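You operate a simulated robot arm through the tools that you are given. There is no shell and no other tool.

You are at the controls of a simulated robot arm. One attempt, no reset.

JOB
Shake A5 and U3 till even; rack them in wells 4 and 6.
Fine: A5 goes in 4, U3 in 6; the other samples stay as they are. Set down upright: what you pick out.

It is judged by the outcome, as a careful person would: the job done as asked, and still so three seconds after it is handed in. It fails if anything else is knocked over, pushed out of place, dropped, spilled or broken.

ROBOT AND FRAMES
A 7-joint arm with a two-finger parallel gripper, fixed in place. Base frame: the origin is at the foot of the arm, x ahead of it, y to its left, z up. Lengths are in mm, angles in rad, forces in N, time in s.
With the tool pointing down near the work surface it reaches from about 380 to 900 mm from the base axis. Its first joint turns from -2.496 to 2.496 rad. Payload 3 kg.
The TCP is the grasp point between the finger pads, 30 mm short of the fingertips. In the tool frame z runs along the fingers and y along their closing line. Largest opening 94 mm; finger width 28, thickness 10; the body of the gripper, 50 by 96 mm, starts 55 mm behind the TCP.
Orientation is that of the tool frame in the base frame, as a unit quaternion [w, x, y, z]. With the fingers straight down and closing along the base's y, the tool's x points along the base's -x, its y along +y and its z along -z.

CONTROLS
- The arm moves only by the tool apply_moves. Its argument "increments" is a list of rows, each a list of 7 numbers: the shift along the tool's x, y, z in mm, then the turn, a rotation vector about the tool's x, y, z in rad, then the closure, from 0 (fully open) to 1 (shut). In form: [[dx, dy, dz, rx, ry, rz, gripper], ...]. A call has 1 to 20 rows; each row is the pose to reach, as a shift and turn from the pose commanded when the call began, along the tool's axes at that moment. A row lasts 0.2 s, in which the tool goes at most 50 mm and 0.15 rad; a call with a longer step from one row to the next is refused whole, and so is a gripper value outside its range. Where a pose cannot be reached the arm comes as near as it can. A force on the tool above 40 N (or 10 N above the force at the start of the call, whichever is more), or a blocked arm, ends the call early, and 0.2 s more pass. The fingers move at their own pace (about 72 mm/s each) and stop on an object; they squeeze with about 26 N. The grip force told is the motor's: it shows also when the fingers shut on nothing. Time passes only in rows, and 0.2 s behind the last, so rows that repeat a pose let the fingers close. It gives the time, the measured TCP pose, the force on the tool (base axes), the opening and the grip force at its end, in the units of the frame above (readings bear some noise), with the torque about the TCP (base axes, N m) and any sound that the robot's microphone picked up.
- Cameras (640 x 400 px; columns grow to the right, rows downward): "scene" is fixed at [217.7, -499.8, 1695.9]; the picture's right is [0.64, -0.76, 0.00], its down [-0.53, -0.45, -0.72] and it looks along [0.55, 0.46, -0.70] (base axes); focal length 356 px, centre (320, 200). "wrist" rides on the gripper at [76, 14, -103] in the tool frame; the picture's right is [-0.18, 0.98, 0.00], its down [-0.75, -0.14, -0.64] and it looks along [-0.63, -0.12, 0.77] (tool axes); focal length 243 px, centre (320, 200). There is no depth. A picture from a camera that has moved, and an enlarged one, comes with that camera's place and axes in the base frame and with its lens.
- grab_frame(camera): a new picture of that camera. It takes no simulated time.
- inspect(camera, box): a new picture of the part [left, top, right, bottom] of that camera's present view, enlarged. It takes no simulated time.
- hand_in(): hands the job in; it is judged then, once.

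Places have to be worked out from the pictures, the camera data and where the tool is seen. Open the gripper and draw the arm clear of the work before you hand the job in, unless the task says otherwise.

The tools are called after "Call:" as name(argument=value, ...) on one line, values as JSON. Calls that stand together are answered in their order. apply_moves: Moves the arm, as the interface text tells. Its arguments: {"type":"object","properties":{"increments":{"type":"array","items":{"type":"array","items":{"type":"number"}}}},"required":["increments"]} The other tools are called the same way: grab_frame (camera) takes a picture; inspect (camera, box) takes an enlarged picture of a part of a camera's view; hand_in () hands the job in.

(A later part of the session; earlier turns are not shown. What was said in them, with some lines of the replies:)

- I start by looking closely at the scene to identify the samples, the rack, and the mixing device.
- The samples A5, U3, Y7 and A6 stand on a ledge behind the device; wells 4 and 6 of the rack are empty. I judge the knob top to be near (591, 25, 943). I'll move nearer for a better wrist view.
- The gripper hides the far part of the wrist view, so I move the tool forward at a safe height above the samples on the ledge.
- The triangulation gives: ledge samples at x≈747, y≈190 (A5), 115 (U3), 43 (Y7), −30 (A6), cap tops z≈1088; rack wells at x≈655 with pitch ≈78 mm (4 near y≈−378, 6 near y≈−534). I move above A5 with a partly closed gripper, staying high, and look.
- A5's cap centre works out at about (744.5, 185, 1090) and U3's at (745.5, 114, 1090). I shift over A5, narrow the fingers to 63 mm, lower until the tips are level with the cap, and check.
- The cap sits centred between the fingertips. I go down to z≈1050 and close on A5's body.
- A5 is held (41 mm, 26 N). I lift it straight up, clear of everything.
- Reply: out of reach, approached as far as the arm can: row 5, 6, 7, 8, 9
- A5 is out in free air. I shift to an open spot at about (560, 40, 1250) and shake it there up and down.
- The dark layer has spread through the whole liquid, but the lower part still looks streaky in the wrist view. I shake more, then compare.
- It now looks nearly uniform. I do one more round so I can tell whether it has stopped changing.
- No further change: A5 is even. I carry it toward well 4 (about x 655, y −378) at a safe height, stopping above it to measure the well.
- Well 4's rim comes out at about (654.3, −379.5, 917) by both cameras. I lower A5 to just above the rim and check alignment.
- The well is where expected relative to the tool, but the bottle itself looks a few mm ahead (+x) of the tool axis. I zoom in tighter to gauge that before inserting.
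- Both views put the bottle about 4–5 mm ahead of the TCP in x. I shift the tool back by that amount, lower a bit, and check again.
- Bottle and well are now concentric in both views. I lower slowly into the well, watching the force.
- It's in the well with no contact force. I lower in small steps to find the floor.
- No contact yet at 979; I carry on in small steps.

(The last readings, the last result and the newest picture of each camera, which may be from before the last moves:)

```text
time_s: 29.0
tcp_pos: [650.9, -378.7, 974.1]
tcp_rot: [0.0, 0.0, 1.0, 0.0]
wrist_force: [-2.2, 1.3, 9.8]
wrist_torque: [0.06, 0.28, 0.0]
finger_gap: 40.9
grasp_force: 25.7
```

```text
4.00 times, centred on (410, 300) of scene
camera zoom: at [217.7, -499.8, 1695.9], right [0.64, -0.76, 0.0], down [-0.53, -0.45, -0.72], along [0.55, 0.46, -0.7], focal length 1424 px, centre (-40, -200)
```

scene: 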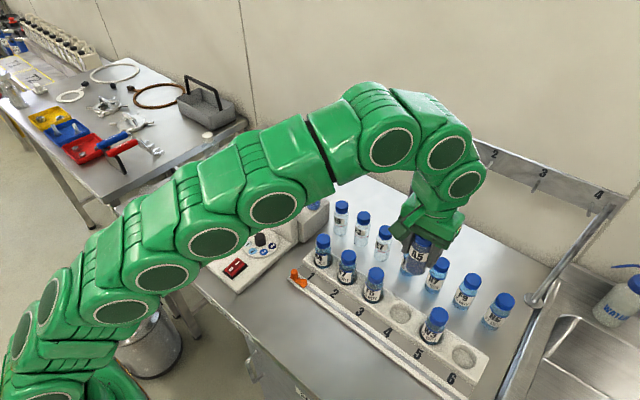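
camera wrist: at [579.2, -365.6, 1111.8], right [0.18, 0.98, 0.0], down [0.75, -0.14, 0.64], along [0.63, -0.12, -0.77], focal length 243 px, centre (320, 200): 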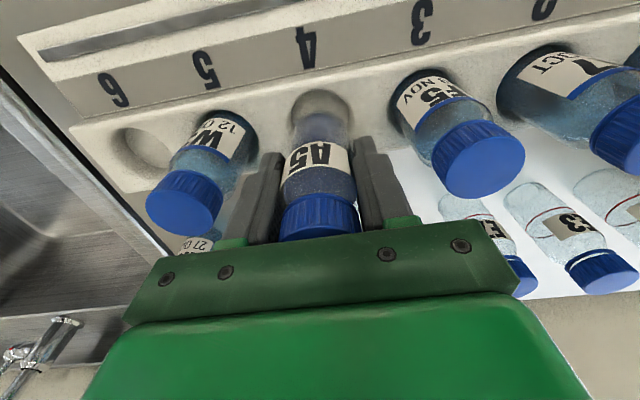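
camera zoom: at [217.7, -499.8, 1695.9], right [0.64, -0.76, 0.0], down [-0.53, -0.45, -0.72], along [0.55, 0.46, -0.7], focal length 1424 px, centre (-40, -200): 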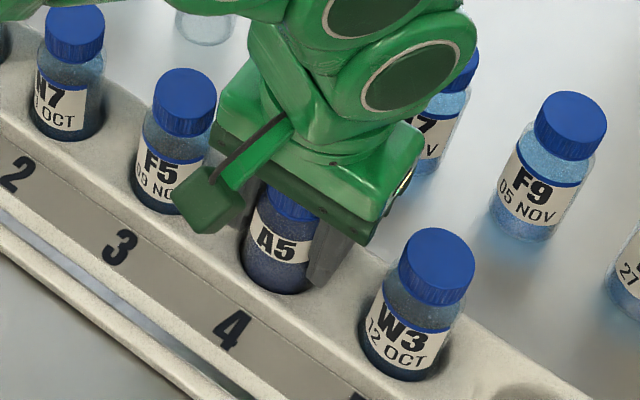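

The floor is reached (10 N up). A5 is seated; I ease the pressure, open the fingers just enough, and rise.

Call:
apply_moves(increments=[[0, 0, -0.7, 0, 0, 0, 0.8], [0, 0, -0.7, 0, 0, 0, 0.5], [0, 0, -0.7, 0, 0, 0, 0.35], [0, 0, -0.7, 0, 0, 0, 0.33], [0, 0, -0.7, 0, 0, 0, 0.33], [0, 0, -20, 0, 0, 0, 0.33], [0, 0, -50, 0, 0, 0, 0.33], [0, 0, -90, 0, 0, 0, 0.33], [0, 0, -130, 0, 0, 0, 0.33], [0, 0, -170, 0, 0, 0, 0.33], [0, 0, -200, 0, 0, 0, 0.33], [0, 0, -200, 0, 0, 0, 0.33]])

Call:
grab_frame(camera="wrist")

Call:
inspect(camera="scene", box=[360, 250, 460, 350])

```text
time_s: 31.6
tcp_pos: [650.2, -377.3, 1172.1]
tcp_rot: [0.0, -0.001, 1.0, 0.0]
wrist_force: [-0.2, 0.9, 0.1]
wrist_torque: [0.01, 0.01, -0.01]
finger_gap: 63.0
grasp_force: 0.1
```

```text
taken
camera wrist: at [574.3, -364.2, 1274.7], right [0.18, 0.98, 0.0], down [0.75, -0.14, 0.64], along [0.63, -0.12, -0.77], focal length 243 px, centre (320, 200)
```

wrist: 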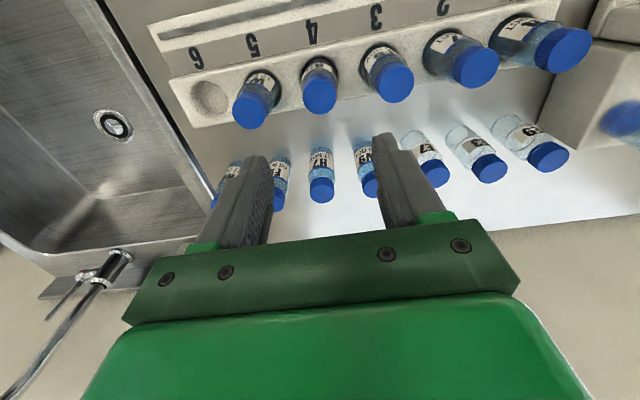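

```text
4.00 times, centred on (410, 300) of scene
camera zoom: at [217.7, -499.8, 1695.9], right [0.64, -0.76, 0.0], down [-0.53, -0.45, -0.72], along [0.55, 0.46, -0.7], focal length 1424 px, centre (-40, -200)
```

zoom: 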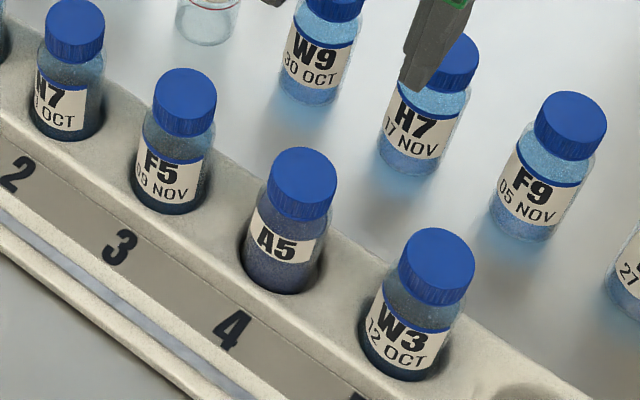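

A5 stands upright in well 4. While the view is open I measure well 6 from here and check A5's evenness.

Call:
inspect(camera="wrist", box=[160, 40, 360, 140])

Call:
inspect(camera="scene", box=[370, 280, 430, 330])

Call:
inspect(camera="scene", box=[430, 320, 490, 380])

```text
3.20 times, centred on (260, 90) of wrist
camera zoom: at [574.3, -364.2, 1274.7], right [0.18, 0.98, 0.0], down [0.75, -0.14, 0.64], along [0.63, -0.12, -0.77], focal length 776 px, centre (512, 552)
```

zoom: 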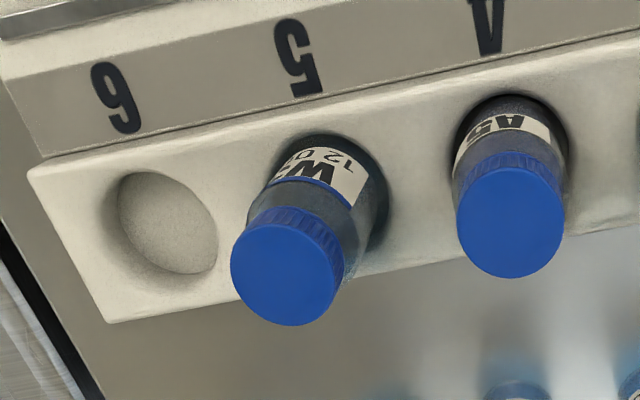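

```text
8.00 times, centred on (400, 305) of scene
camera zoom: at [217.7, -499.8, 1695.9], right [0.64, -0.76, 0.0], down [-0.53, -0.45, -0.72], along [0.55, 0.46, -0.7], focal length 2847 px, centre (-320, -640)
```

zoom: 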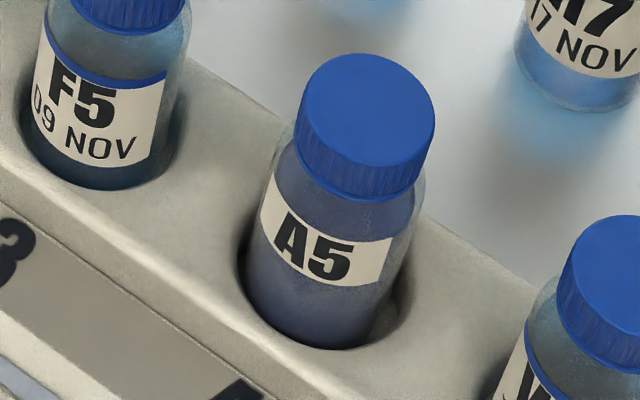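

```text
6.67 times, centred on (460, 350) of scene
camera zoom: at [217.7, -499.8, 1695.9], right [0.64, -0.76, 0.0], down [-0.53, -0.45, -0.72], along [0.55, 0.46, -0.7], focal length 2372 px, centre (-613, -800)
```

zoom: 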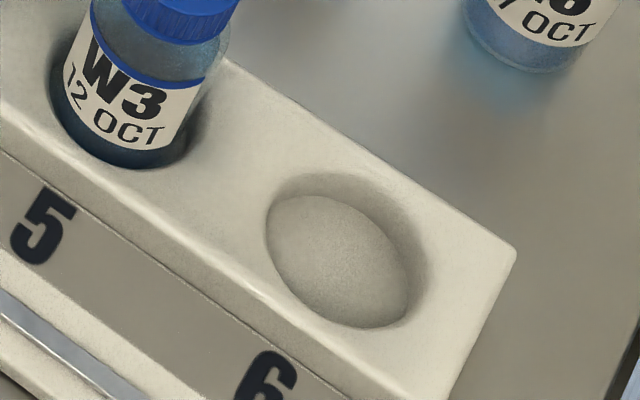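

A5 looks uniform and seated. Now I travel back at height to above U3.

Call:
apply_moves(increments=[[-9, 45, -10, 0, 0, 0, 0.33], [-18, 90, -10, 0, 0, 0, 0.33], [-27, 135, -10, 0, 0, 0, 0.33], [-36, 180, -10, 0, 0, 0, 0.33], [-45, 225, -10, 0, 0, 0, 0.33], [-54, 270, -10, 0, 0, 0, 0.33], [-63, 315, -10, 0, 0, 0, 0.33], [-72, 360, -10, 0, 0, 0, 0.33], [-81, 405, -10, 0, 0, 0, 0.33], [-90, 450, -5, 0, 0, 0, 0.33], [-97.5, 492.6, 2, 0, 0, 0, 0.33], [-97.5, 492.6, 2, 0, 0, 0, 0.33]])

Call:
grab_frame(camera="wrist")

Call:
inspect(camera="wrist", box=[240, 60, 400, 180])

Call:
grab_frame(camera="scene")

```text
time_s: 34.2
tcp_pos: [748.7, 113.2, 1170.7]
tcp_rot: [0.0, 0.0, 1.0, 0.0]
wrist_force: [-0.9, -0.6, 0.0]
wrist_torque: [-0.02, 0.01, -0.03]
finger_gap: 63.0
grasp_force: 0.0
```

```text
taken
camera wrist: at [672.6, 127.9, 1272.1], right [0.18, 0.98, 0.0], down [0.75, -0.14, 0.64], along [0.63, -0.12, -0.77], focal length 243 px, centre (320, 200)
```

wrist: 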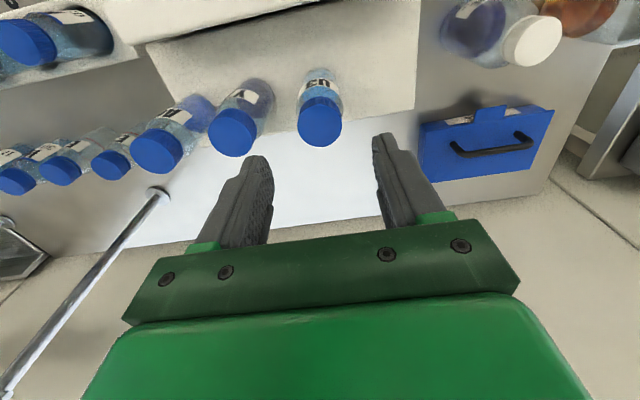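

```text
3.33 times, centred on (320, 120) of wrist
camera zoom: at [672.6, 127.9, 1272.1], right [0.18, 0.98, 0.0], down [0.75, -0.14, 0.64], along [0.63, -0.12, -0.77], focal length 809 px, centre (320, 467)
```

zoom: 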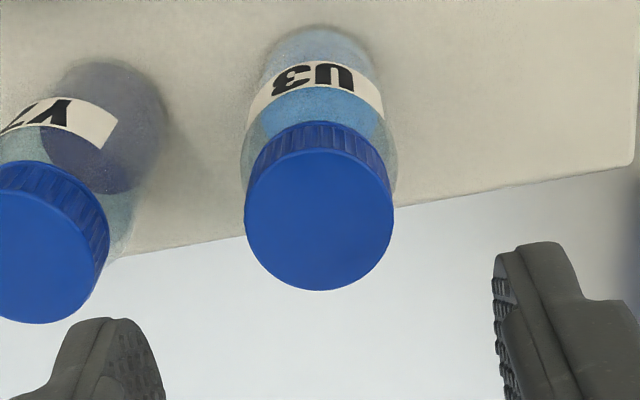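

```text
taken
```

scene: 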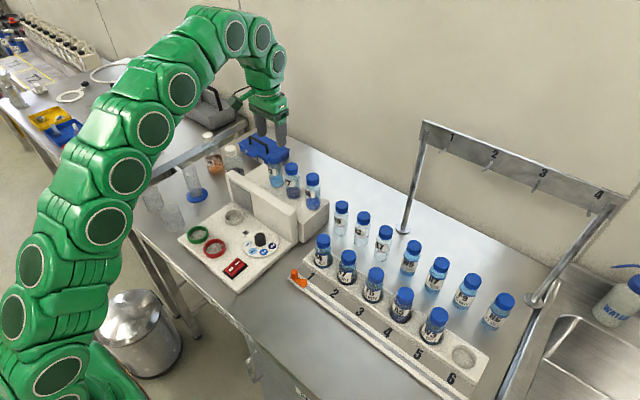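

U3's cap is centred under the gripper, at about (749.5, 113.5). I descend and grip it the same way.

Call:
apply_moves(increments=[[-1.5, -0.3, 20, 0, 0, 0, 0.33], [-1.5, -0.3, 45, 0, 0, 0, 0.33], [-1.5, -0.3, 45, 0, 0, 0, 0.33]])

Call:
grab_frame(camera="wrist")

Call:
inspect(camera="scene", box=[220, 110, 340, 210])

```text
time_s: 35.0
tcp_pos: [749.1, 114.1, 1125.2]
tcp_rot: [-0.001, 0.0, 1.0, 0.0]
wrist_force: [0.6, 0.3, -1.3]
wrist_torque: [0.04, 0.04, -0.01]
finger_gap: 63.1
grasp_force: 0.1
```

```text
taken
camera wrist: at [673.4, 127.2, 1226.9], right [0.18, 0.98, 0.0], down [0.75, -0.14, 0.64], along [0.63, -0.12, -0.77], focal length 243 px, centre (320, 200)
```

wrist: 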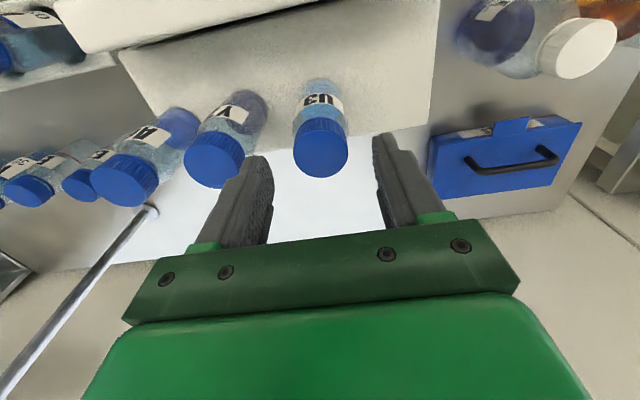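

```text
4.00 times, centred on (280, 160) of scene
camera zoom: at [217.7, -499.8, 1695.9], right [0.64, -0.76, 0.0], down [-0.53, -0.45, -0.72], along [0.55, 0.46, -0.7], focal length 1424 px, centre (480, 360)
```

zoom: 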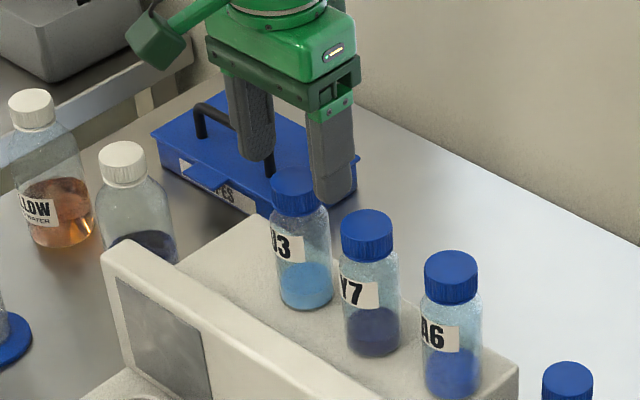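

Aligned as before; I go down and close.

Call:
apply_moves(increments=[[0, 0, 20, 0, 0, 0, 0.33], [0, 0, 40, 0, 0, 0, 0.33], [0, 0, 58, 0, 0, 0, 0.33], [0, 0, 75.5, 0, 0, 0, 0.33], [0, 0, 75.5, 0, 0, 0, 0.33], [0, 0, 75.5, 0, 0, 0, 0.45], [0, 0, 75.5, 0, 0, 0, 0.7], [0, 0, 75.5, 0, 0, 0, 0.8], [0, 0, 75.5, 0, 0, 0, 0.8]])

Call:
grab_frame(camera="wrist")

```text
time_s: 37.0
tcp_pos: [750.9, 113.9, 1050.7]
tcp_rot: [0.0, 0.001, 1.0, 0.0]
wrist_force: [0.4, -0.4, -0.3]
wrist_torque: [0.0, -0.03, 0.0]
finger_gap: 41.1
grasp_force: 26.3
```

```text
taken
camera wrist: at [673.7, 127.7, 1152.0], right [0.18, 0.98, 0.0], down [0.75, -0.14, 0.64], along [0.63, -0.12, -0.77], focal length 243 px, centre (320, 200)
```

wrist: 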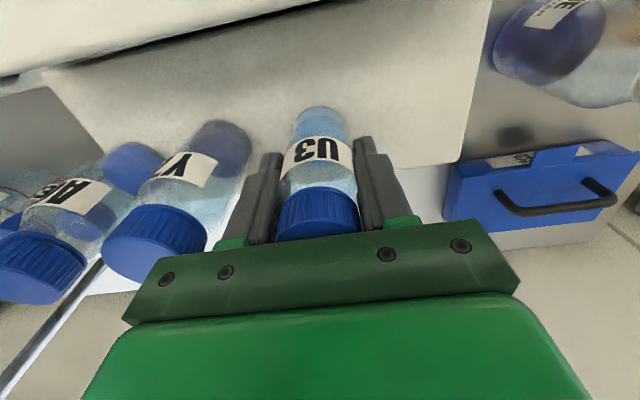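

U3 is held. I lift straight up, then draw back to the open spot for shaking.

Call:
apply_moves(increments=[[0, 0, -15, 0, 0, 0, 0.8], [0, 0, -45, 0, 0, 0, 0.8], [0, 0, -85, 0, 0, 0, 0.8], [0, 0, -125, 0, 0, 0, 0.8], [0, 0, -145, 0, 0, 0, 0.8], [35, -12, -160, 0, 0, 0, 0.8], [75, -26, -172, 0, 0, 0, 0.8], [115, -40, -185, 0, 0, 0, 0.8], [155, -57, -195, 0, 0, 0, 0.8], [189, -74, -200, 0, 0, 0, 0.8], [189, -74, -200, 0, 0, 0, 0.8]])

Call:
grab_frame(camera="scene")

Call:
inspect(camera="wrist", box=[240, 90, 400, 250])

```text
time_s: 39.4
tcp_pos: [561.2, 38.1, 1249.6]
tcp_rot: [-0.001, -0.001, 1.0, -0.001]
wrist_force: [0.1, 0.2, -0.3]
wrist_torque: [0.0, -0.01, -0.01]
finger_gap: 41.1
grasp_force: 26.5
```

```text
taken
```

scene: 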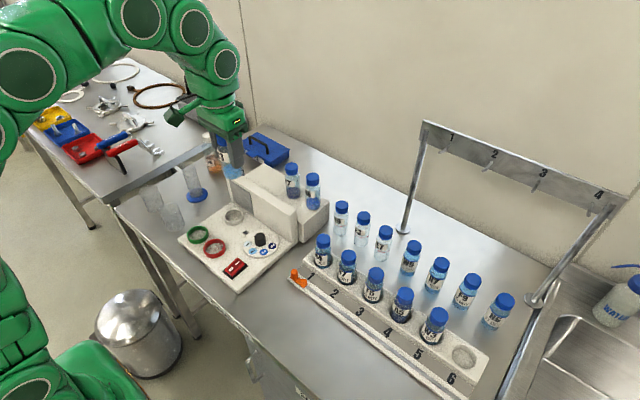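

```text
2.50 times, centred on (320, 170) of wrist
camera zoom: at [484.8, 51.6, 1351.4], right [0.18, 0.98, 0.0], down [0.75, -0.14, 0.64], along [0.63, -0.12, -0.77], focal length 606 px, centre (320, 275)
```

zoom: 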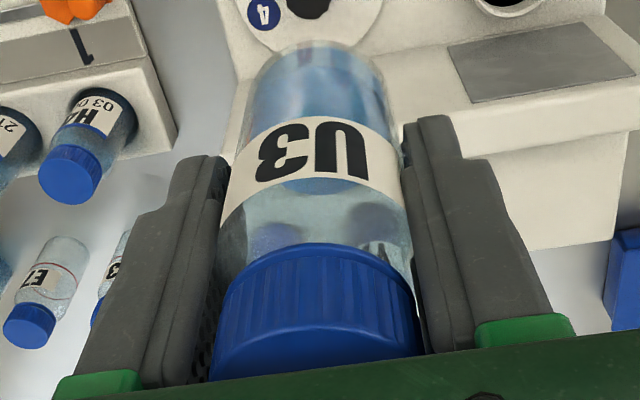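

U3 still shows its blue layer below clear liquid. I shake it, two full rounds, checking after each.

Call:
apply_moves(increments=[[0, 0, 25, 0, 0, 0, 0.8], [0, 0, -24, 0, 0, 0, 0.8], [0, 0, 25, 0, 0, 0, 0.8], [0, 0, -24, 0, 0, 0, 0.8], [0, 0, 25, 0, 0, 0, 0.8], [0, 0, -24, 0, 0, 0, 0.8], [0, 0, 25, 0, 0, 0, 0.8], [0, 0, -24, 0, 0, 0, 0.8], [0, 0, 25, 0, 0, 0, 0.8], [0, 0, -24, 0, 0, 0, 0.8], [0, 0, 25, 0, 0, 0, 0.8], [0, 0, -24, 0, 0, 0, 0.8], [0, 0, 25, 0, 0, 0, 0.8], [0, 0, -24, 0, 0, 0, 0.8], [0, 0, 25, 0, 0, 0, 0.8], [0, 0, -24, 0, 0, 0, 0.8], [0, 0, 25, 0, 0, 0, 0.8], [0, 0, -24, 0, 0, 0, 0.8], [0, 0, 0, 0, 0, 0, 0.8], [0, 0, 0, 0, 0, 0, 0.8]])

Call:
inspect(camera="wrist", box=[240, 90, 400, 250])

Call:
inspect(camera="scene", box=[190, 120, 270, 200])

Call:
apply_moves(increments=[[0, 0, 25, 0, 0, 0, 0.8], [0, 0, -24, 0, 0, 0, 0.8], [0, 0, 25, 0, 0, 0, 0.8], [0, 0, -24, 0, 0, 0, 0.8], [0, 0, 25, 0, 0, 0, 0.8], [0, 0, -24, 0, 0, 0, 0.8], [0, 0, 25, 0, 0, 0, 0.8], [0, 0, -24, 0, 0, 0, 0.8], [0, 0, 25, 0, 0, 0, 0.8], [0, 0, -24, 0, 0, 0, 0.8], [0, 0, 25, 0, 0, 0, 0.8], [0, 0, -24, 0, 0, 0, 0.8], [0, 0, 25, 0, 0, 0, 0.8], [0, 0, -24, 0, 0, 0, 0.8], [0, 0, 25, 0, 0, 0, 0.8], [0, 0, -24, 0, 0, 0, 0.8], [0, 0, 25, 0, 0, 0, 0.8], [0, 0, -24, 0, 0, 0, 0.8], [0, 0, 0, 0, 0, 0, 0.8], [0, 0, 0, 0, 0, 0, 0.8]])

Call:
inspect(camera="wrist", box=[240, 90, 400, 250])

Call:
inspect(camera="scene", box=[190, 120, 270, 200])

```text
time_s: 43.6
tcp_pos: [560.7, 40.5, 1250.4]
tcp_rot: [0.0, -0.001, 1.0, -0.001]
wrist_force: [0.1, -0.2, -0.7]
wrist_torque: [-0.01, 0.02, -0.02]
finger_gap: 40.7
grasp_force: 26.2
```

```text
2.50 times, centred on (320, 170) of wrist
camera zoom: at [484.6, 54.0, 1351.6], right [0.18, 0.98, 0.0], down [0.75, -0.14, 0.64], along [0.63, -0.12, -0.77], focal length 606 px, centre (320, 275)
```

zoom: 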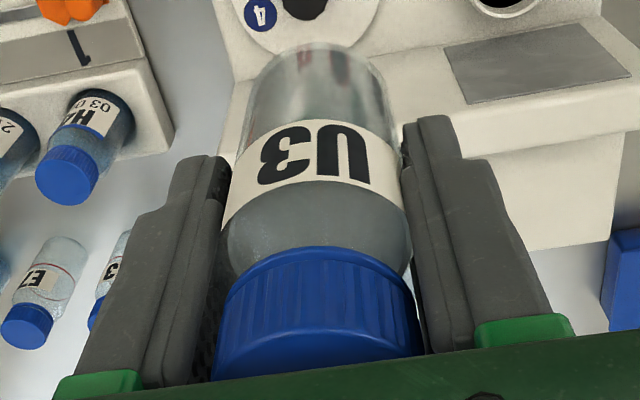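

```text
5.00 times, centred on (230, 160) of scene
camera zoom: at [217.7, -499.8, 1695.9], right [0.64, -0.76, 0.0], down [-0.53, -0.45, -0.72], along [0.55, 0.46, -0.7], focal length 1779 px, centre (770, 400)
```

zoom: 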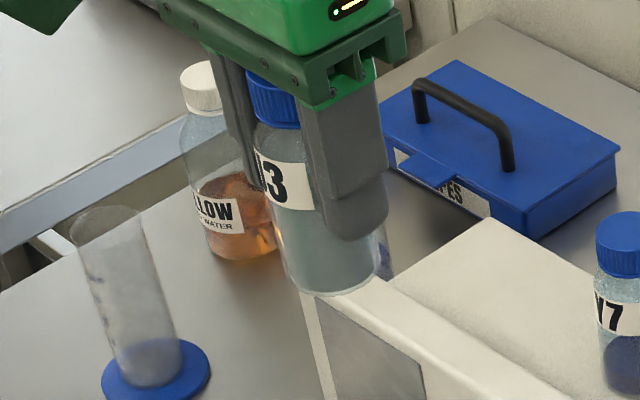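

```text
time_s: 47.8
tcp_pos: [559.6, 40.7, 1250.7]
tcp_rot: [0.0, -0.001, 1.0, 0.001]
wrist_force: [-0.9, 0.1, -1.7]
wrist_torque: [0.02, -0.02, 0.01]
finger_gap: 40.9
grasp_force: 26.0
```

```text
2.50 times, centred on (320, 170) of wrist
camera zoom: at [483.9, 53.3, 1351.5], right [0.18, 0.98, 0.0], down [0.75, -0.14, 0.64], along [0.63, -0.12, -0.77], focal length 606 px, centre (320, 275)
```

zoom: 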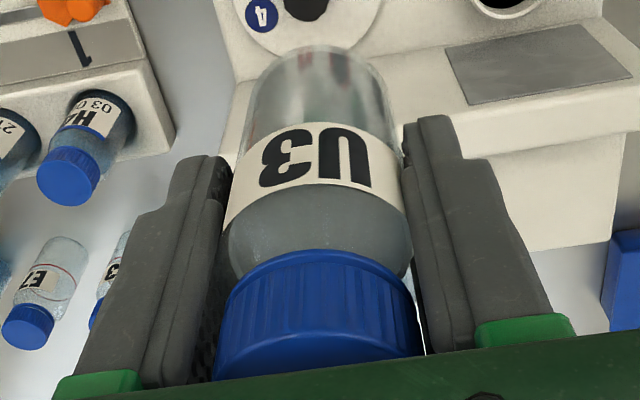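

```text
5.00 times, centred on (230, 160) of scene
camera zoom: at [217.7, -499.8, 1695.9], right [0.64, -0.76, 0.0], down [-0.53, -0.45, -0.72], along [0.55, 0.46, -0.7], focal length 1779 px, centre (770, 400)
```

zoom: 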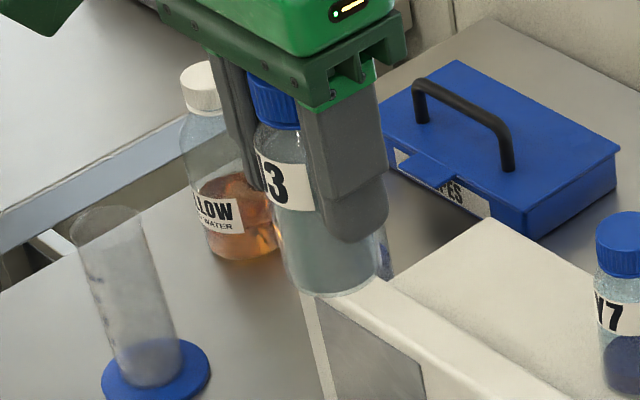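

U3 is even and no longer changing. I carry it toward well 6, descending gradually to z≈1140, which keeps its base above all caps.

Call:
apply_moves(increments=[[-7, -44, 0, 0, 0, 0, 0.8], [-14, -88, 0, 0, 0, 0, 0.8], [-21, -132, 10, 0, 0, 0, 0.8], [-28, -176, 20, 0, 0, 0, 0.8], [-35, -220, 30, 0, 0, 0, 0.8], [-42, -264, 40, 0, 0, 0, 0.8], [-49, -308, 50, 0, 0, 0, 0.8], [-56, -352, 60, 0, 0, 0, 0.8], [-63, -396, 70, 0, 0, 0, 0.8], [-70, -440, 80, 0, 0, 0, 0.8], [-77, -484, 90, 0, 0, 0, 0.8], [-84, -528, 100, 0, 0, 0, 0.8], [-92, -574, 110, 0, 0, 0, 0.8], [-92, -574, 110, 0, 0, 0, 0.8]])

Call:
grab_frame(camera="wrist")

Call:
grab_frame(camera="scene")

```text
time_s: 50.8
tcp_pos: [631.3, -516.7, 1116.4]
tcp_rot: [-0.001, 0.0, 1.0, 0.001]
wrist_force: [0.1, 0.7, -1.2]
wrist_torque: [0.01, 0.01, -0.02]
finger_gap: 41.1
grasp_force: 26.0
out of reach, approached as far as the arm can: row 12, 13, 14
```

```text
taken
camera wrist: at [555.6, -501.8, 1218.2], right [0.18, 0.98, 0.0], down [0.75, -0.14, 0.64], along [0.63, -0.12, -0.77], focal length 243 px, centre (320, 200)
```

wrist: 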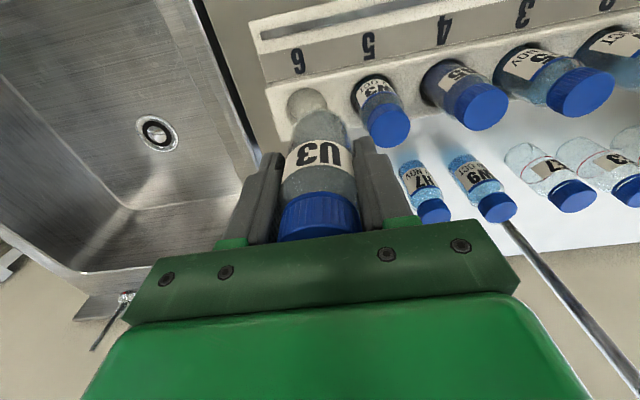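

```text
taken
```

scene: 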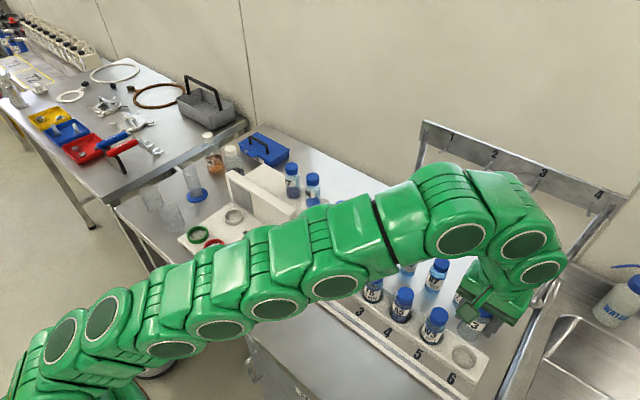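

The arm could not quite reach that height this far out and stopped at (631, −517, 1116), still clear of the caps. A small downward move tells me what pose is now being commanded.

Call:
apply_moves(increments=[[0, 0, 10, 0, 0, 0, 0.8], [0, 0, 10, 0, 0, 0, 0.8]])

```text
time_s: 51.4
tcp_pos: [632.5, -515.0, 1107.5]
tcp_rot: [0.0, -0.001, 1.0, 0.0]
wrist_force: [-1.0, 1.0, -1.1]
wrist_torque: [0.02, 0.01, -0.05]
finger_gap: 41.0
grasp_force: 26.0
```

The commanded pose follows the reached one. I lower to ~1065 and move toward well 6, where the reach is better.

Call:
apply_moves(increments=[[0, 0, 25, 0, 0, 0, 0.8], [0, 0, 42, 0, 0, 0, 0.8], [-10, -9, 50, 0, 0, 0, 0.8], [-19.5, -18.5, 55, 0, 0, 0, 0.8], [-19.5, -18.5, 55, 0, 0, 0, 0.8]])

Call:
grab_frame(camera="wrist")

Call:
inspect(camera="scene", box=[420, 290, 520, 390])

```text
time_s: 52.6
tcp_pos: [650.4, -533.7, 1050.8]
tcp_rot: [-0.001, -0.001, 1.0, -0.001]
wrist_force: [-0.6, 0.4, -0.9]
wrist_torque: [0.01, -0.01, 0.03]
finger_gap: 41.0
grasp_force: 26.4
```

```text
taken
camera wrist: at [574.8, -520.1, 1153.4], right [0.18, 0.98, 0.0], down [0.75, -0.14, 0.64], along [0.63, -0.12, -0.77], focal length 243 px, centre (320, 200)
```

wrist: 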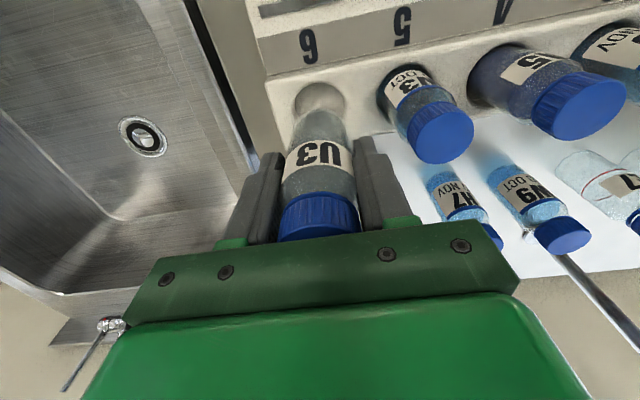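

```text
4.00 times, centred on (470, 340) of scene
camera zoom: at [217.7, -499.8, 1695.9], right [0.64, -0.76, 0.0], down [-0.53, -0.45, -0.72], along [0.55, 0.46, -0.7], focal length 1424 px, centre (-280, -360)
```

zoom: 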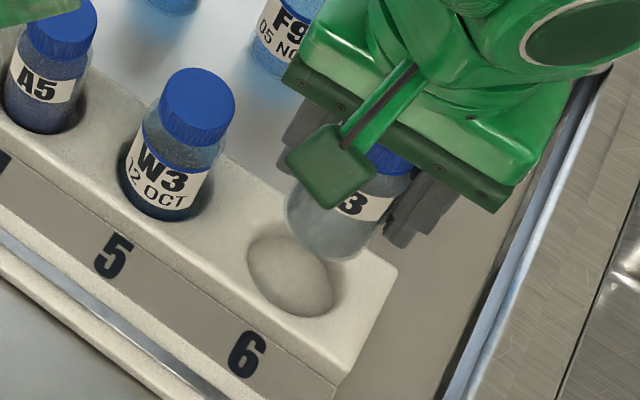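

The bottle lines up over well 6. I lower to just above the rim and check concentricity.

Call:
apply_moves(increments=[[0, 0, 20, 0, 0, 0, 0.8], [0, 0, 40, 0, 0, 0, 0.8], [0, 0, 50, 0, 0, 0, 0.8], [0, 0, 50, 0, 0, 0, 0.8]])

Call:
inspect(camera="wrist", box=[280, 80, 360, 130])

Call:
inspect(camera="scene", box=[430, 320, 490, 380])

Call:
grab_frame(camera="wrist")

```text
time_s: 53.6
tcp_pos: [652.5, -533.0, 1001.1]
tcp_rot: [0.001, -0.001, 1.0, 0.0]
wrist_force: [0.1, 0.3, -0.7]
wrist_torque: [0.0, -0.02, 0.01]
finger_gap: 41.0
grasp_force: 26.3
```

```text
8.00 times, centred on (320, 105) of wrist
camera zoom: at [575.1, -519.9, 1103.6], right [0.18, 0.98, 0.0], down [0.75, -0.14, 0.64], along [0.63, -0.12, -0.77], focal length 1941 px, centre (320, 960)
```

zoom: 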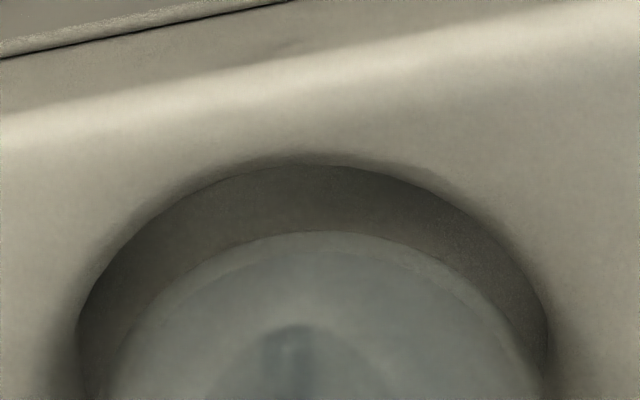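

```text
6.67 times, centred on (460, 350) of scene
camera zoom: at [217.7, -499.8, 1695.9], right [0.64, -0.76, 0.0], down [-0.53, -0.45, -0.72], along [0.55, 0.46, -0.7], focal length 2372 px, centre (-613, -800)
```

zoom: 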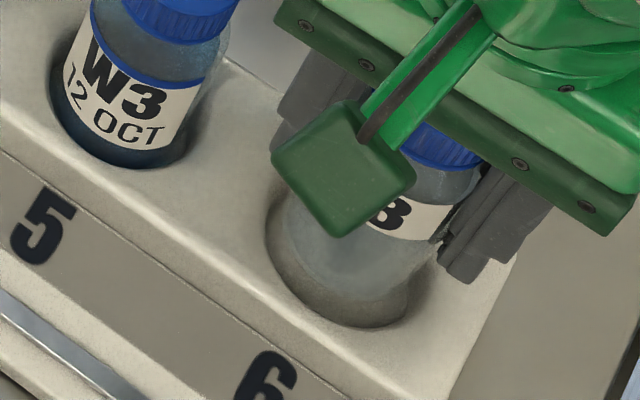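

```text
taken
camera wrist: at [575.1, -519.9, 1103.6], right [0.18, 0.98, 0.0], down [0.75, -0.14, 0.64], along [0.63, -0.12, -0.77], focal length 243 px, centre (320, 200)
```

wrist: 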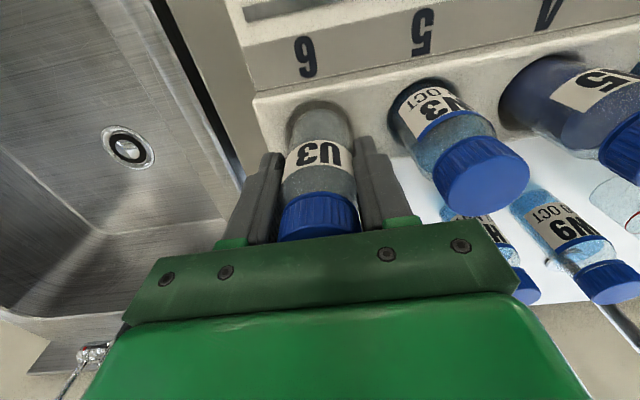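

The bottle is ~1.4 mm off to the +y side of the well. I correct that (and +0.7 in x) and lower into the well slowly.

Call:
apply_moves(increments=[[-0.7, -1.5, 0, 0, 0, 0, 0.8], [-0.7, -1.5, 5, 0, 0, 0, 0.8], [-0.7, -1.5, 10, 0, 0, 0, 0.8], [-0.7, -1.5, 14, 0, 0, 0, 0.8], [-0.7, -1.5, 18, 0, 0, 0, 0.8], [-0.7, -1.5, 18, 0, 0, 0, 0.8]])

Call:
inspect(camera="wrist", box=[240, 60, 400, 160])

Call:
inspect(camera="scene", box=[430, 320, 490, 380])

```text
time_s: 55.0
tcp_pos: [652.1, -535.0, 983.3]
tcp_rot: [0.0, 0.0, 1.0, 0.0]
wrist_force: [1.1, 0.1, -1.6]
wrist_torque: [-0.01, -0.01, 0.0]
finger_gap: 41.0
grasp_force: 25.6
```

```text
4.00 times, centred on (320, 110) of wrist
camera zoom: at [575.6, -521.0, 1085.3], right [0.18, 0.98, 0.0], down [0.75, -0.14, 0.64], along [0.63, -0.12, -0.77], focal length 970 px, centre (320, 560)
```

zoom: 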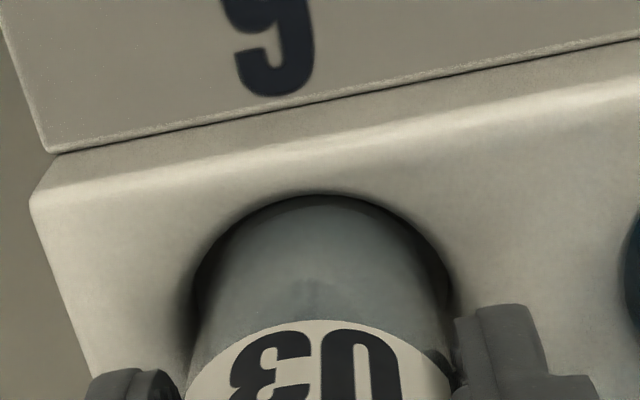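

```text
6.67 times, centred on (460, 350) of scene
camera zoom: at [217.7, -499.8, 1695.9], right [0.64, -0.76, 0.0], down [-0.53, -0.45, -0.72], along [0.55, 0.46, -0.7], focal length 2372 px, centre (-613, -800)
```

zoom: 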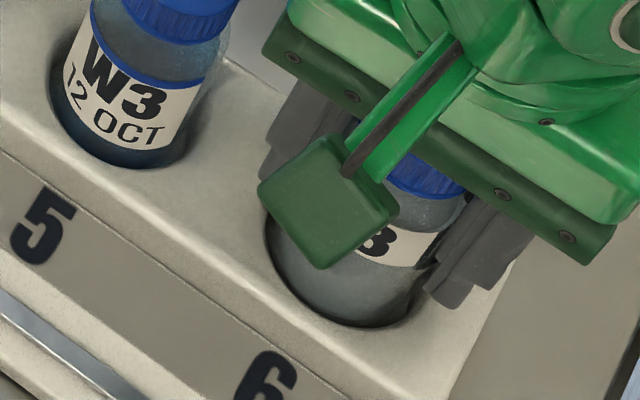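

U3 is entering well 6 centred and without contact force. I lower in small steps toward the floor (expected at TCP ≈974).

Call:
apply_moves(increments=[[0, 0, 2, 0, 0, 0, 0.8], [0, 0, 4, 0, 0, 0, 0.8], [0, 0, 6, 0, 0, 0, 0.8], [0, 0, 6, 0, 0, 0, 0.8]])

```text
time_s: 56.0
tcp_pos: [652.1, -535.0, 978.8]
tcp_rot: [0.0, 0.0, 1.0, 0.0]
wrist_force: [0.1, -0.6, 0.2]
wrist_torque: [0.0, 0.0, 0.03]
finger_gap: 41.1
grasp_force: 26.4
```

Call:
apply_moves(increments=[[0, 0, 1, 0, 0, 0, 0.8], [0, 0, 2, 0, 0, 0, 0.8], [0, 0, 2, 0, 0, 0, 0.8]])

```text
time_s: 56.8
tcp_pos: [652.1, -534.4, 975.1]
tcp_rot: [0.0, 0.0, 1.0, -0.001]
wrist_force: [0.0, -0.2, -1.4]
wrist_torque: [0.03, 0.01, -0.01]
finger_gap: 41.0
grasp_force: 26.0
```

No contact yet at 975; another 2 mm.

Call:
apply_moves(increments=[[0, 0, 1, 0, 0, 0, 0.8], [0, 0, 2, 0, 0, 0, 0.8], [0, 0, 2, 0, 0, 0, 0.8]])

```text
time_s: 57.6
tcp_pos: [652.6, -534.7, 974.9]
tcp_rot: [0.0, 0.0, 1.0, 0.0]
wrist_force: [0.4, 0.7, -0.8]
wrist_torque: [-0.02, 0.01, -0.04]
finger_gap: 41.1
grasp_force: 25.9
```

Call:
apply_moves(increments=[[0, 0, 1, 0, 0, 0, 0.8], [0, 0, 1.5, 0, 0, 0, 0.8], [0, 0, 1.5, 0, 0, 0, 0.8]])

```text
time_s: 58.4
tcp_pos: [652.3, -534.3, 972.7]
tcp_rot: [0.001, -0.001, 1.0, -0.001]
wrist_force: [-0.4, 1.5, 20.9]
wrist_torque: [0.0, -0.03, 0.14]
finger_gap: 41.1
grasp_force: 26.0
```

Contact with the floor (about 20 N up). I ease off 1 mm, release, and rise straight up.

Call:
apply_moves(increments=[[0, 0, -1, 0, 0, 0, 0.8], [0, 0, -1, 0, 0, 0, 0.5], [0, 0, -1, 0, 0, 0, 0.35], [0, 0, -1, 0, 0, 0, 0.33], [0, 0, -1, 0, 0, 0, 0.33], [0, 0, -20, 0, 0, 0, 0.33], [0, 0, -50, 0, 0, 0, 0.33], [0, 0, -85, 0, 0, 0, 0.33], [10, 8, -115, 0, 0, 0, 0.33], [30, 20, -140, 0, 0, 0, 0.33], [60, 40, -165, 0, 0, 0, 0.33], [60, 40, -165, 0, 0, 0, 0.33]])

Call:
grab_frame(camera="wrist")

Call:
grab_frame(camera="scene")

```text
time_s: 61.0
tcp_pos: [592.5, -494.4, 1137.2]
tcp_rot: [0.0, -0.001, 1.0, 0.0]
wrist_force: [0.8, 0.4, 0.2]
wrist_torque: [0.04, 0.0, -0.04]
finger_gap: 63.1
grasp_force: 0.0
```

```text
taken
camera wrist: at [514.9, -481.7, 1240.2], right [0.18, 0.98, 0.0], down [0.75, -0.14, 0.64], along [0.63, -0.12, -0.77], focal length 243 px, centre (320, 200)
```

wrist: 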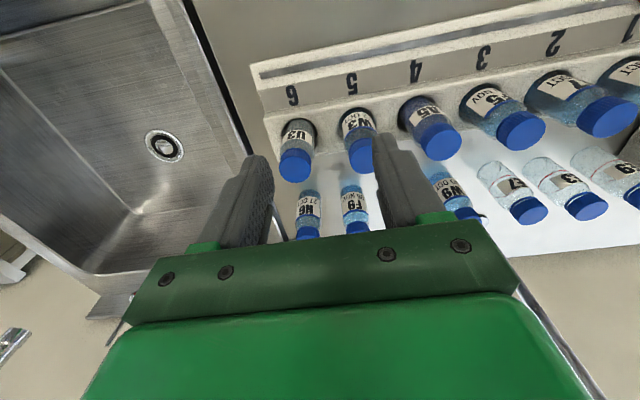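

```text
taken
```

scene: 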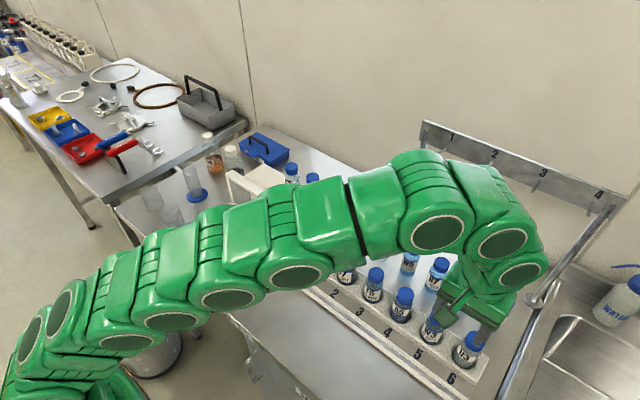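

U3 stands in well 6. I draw the arm clear, up and back toward its starting area, then inspect everything.

Call:
apply_moves(increments=[[15, 35, -20, 0, 0, 0, 0.2], [30, 70, -40, 0, 0, 0, 0], [40, 112, -60, 0, 0, 0, 0], [48, 156, -75, 0, 0, 0, 0], [56, 200, -90, 0, 0, 0, 0], [64, 244, -100, 0, 0, 0, 0], [72, 288, -110, 0, 0, 0, 0], [80, 332, -120, 0, 0, 0, 0], [88, 376, -130, 0, 0, 0, 0], [96, 420, -140, 0, 0, 0, 0], [104, 464, -150, 0, 0, 0, 0], [112, 508, -160, 0, 0, 0, 0], [120, 550, -165, 0, 0, 0, 0], [120, 550, -165, 0, 0, 0, 0]])

Call:
grab_frame(camera="scene")

Call:
inspect(camera="scene", box=[360, 260, 500, 390])

Call:
inspect(camera="scene", box=[430, 320, 490, 380])

Call:
inspect(camera="scene", box=[370, 280, 430, 330])

```text
time_s: 64.0
tcp_pos: [471.8, 55.1, 1303.4]
tcp_rot: [0.0, 0.0, 1.0, 0.0]
wrist_force: [0.0, 0.3, 0.4]
wrist_torque: [0.0, -0.01, 0.03]
finger_gap: 94.0
grasp_force: 0.1
```

```text
taken
```

scene: 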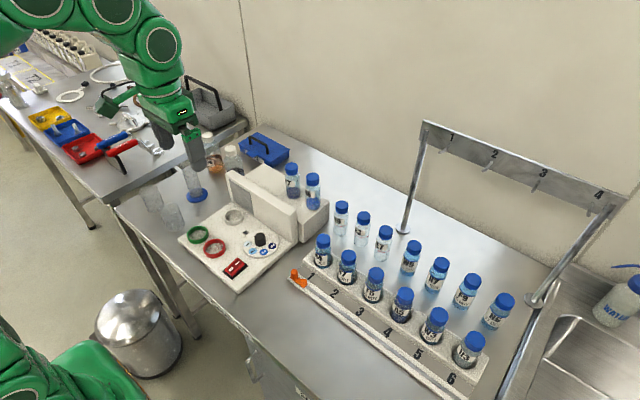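

```text
3.08 times, centred on (430, 325) of scene
camera zoom: at [217.7, -499.8, 1695.9], right [0.64, -0.76, 0.0], down [-0.53, -0.45, -0.72], along [0.55, 0.46, -0.7], focal length 1095 px, centre (-18, -185)
```

zoom: 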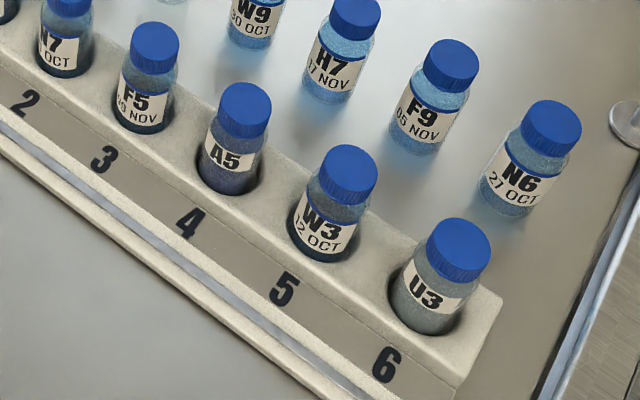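

```text
6.67 times, centred on (460, 350) of scene
camera zoom: at [217.7, -499.8, 1695.9], right [0.64, -0.76, 0.0], down [-0.53, -0.45, -0.72], along [0.55, 0.46, -0.7], focal length 2372 px, centre (-613, -800)
```

zoom: 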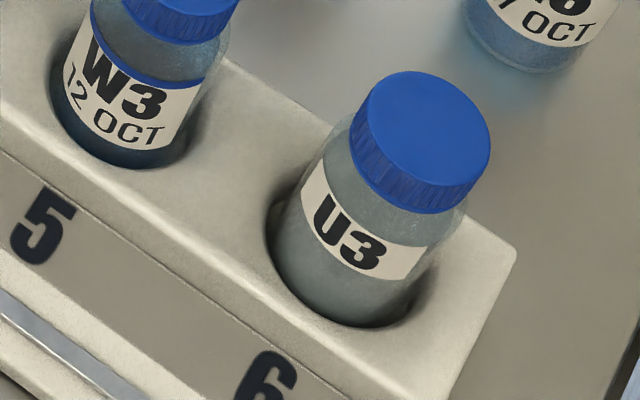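

```text
8.00 times, centred on (400, 305) of scene
camera zoom: at [217.7, -499.8, 1695.9], right [0.64, -0.76, 0.0], down [-0.53, -0.45, -0.72], along [0.55, 0.46, -0.7], focal length 2847 px, centre (-320, -640)
```

zoom: 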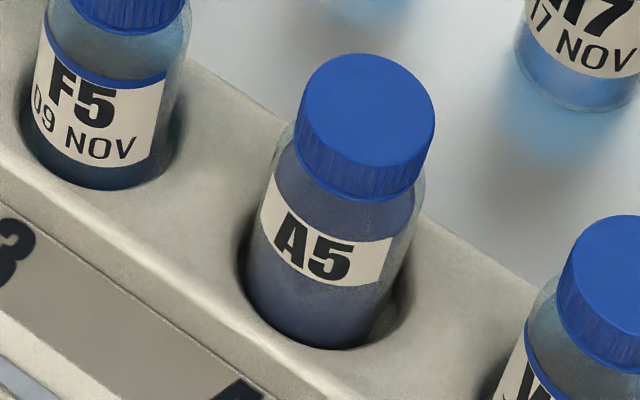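

A5 is in well 4 and U3 in well 6. Both are upright and uniform, and A5 has not settled since it was shaken. Y7, A6 and every other sample are where they started. The gripper is open and the arm is clear, so I hand in.

Call:
hand_in()

```text
The job is handed in.
```

I shook A5 and U3 until each was evenly mixed, then racked A5 in well 4 and U3 in well 6. The job is handed in.

- **Mixing:** I stopped once an extra round of shaking no longer changed how each one looked. A5 had not separated again in the last pictures, about 40 seconds after I stopped shaking it.
- **Placement:** Both stand upright on the floor of their wells.
- **Other samples:** In the final pictures all the others are where they started, with nothing knocked or spilled.
- **Arm:** The gripper was open and the arm clear of the bench when I handed in.
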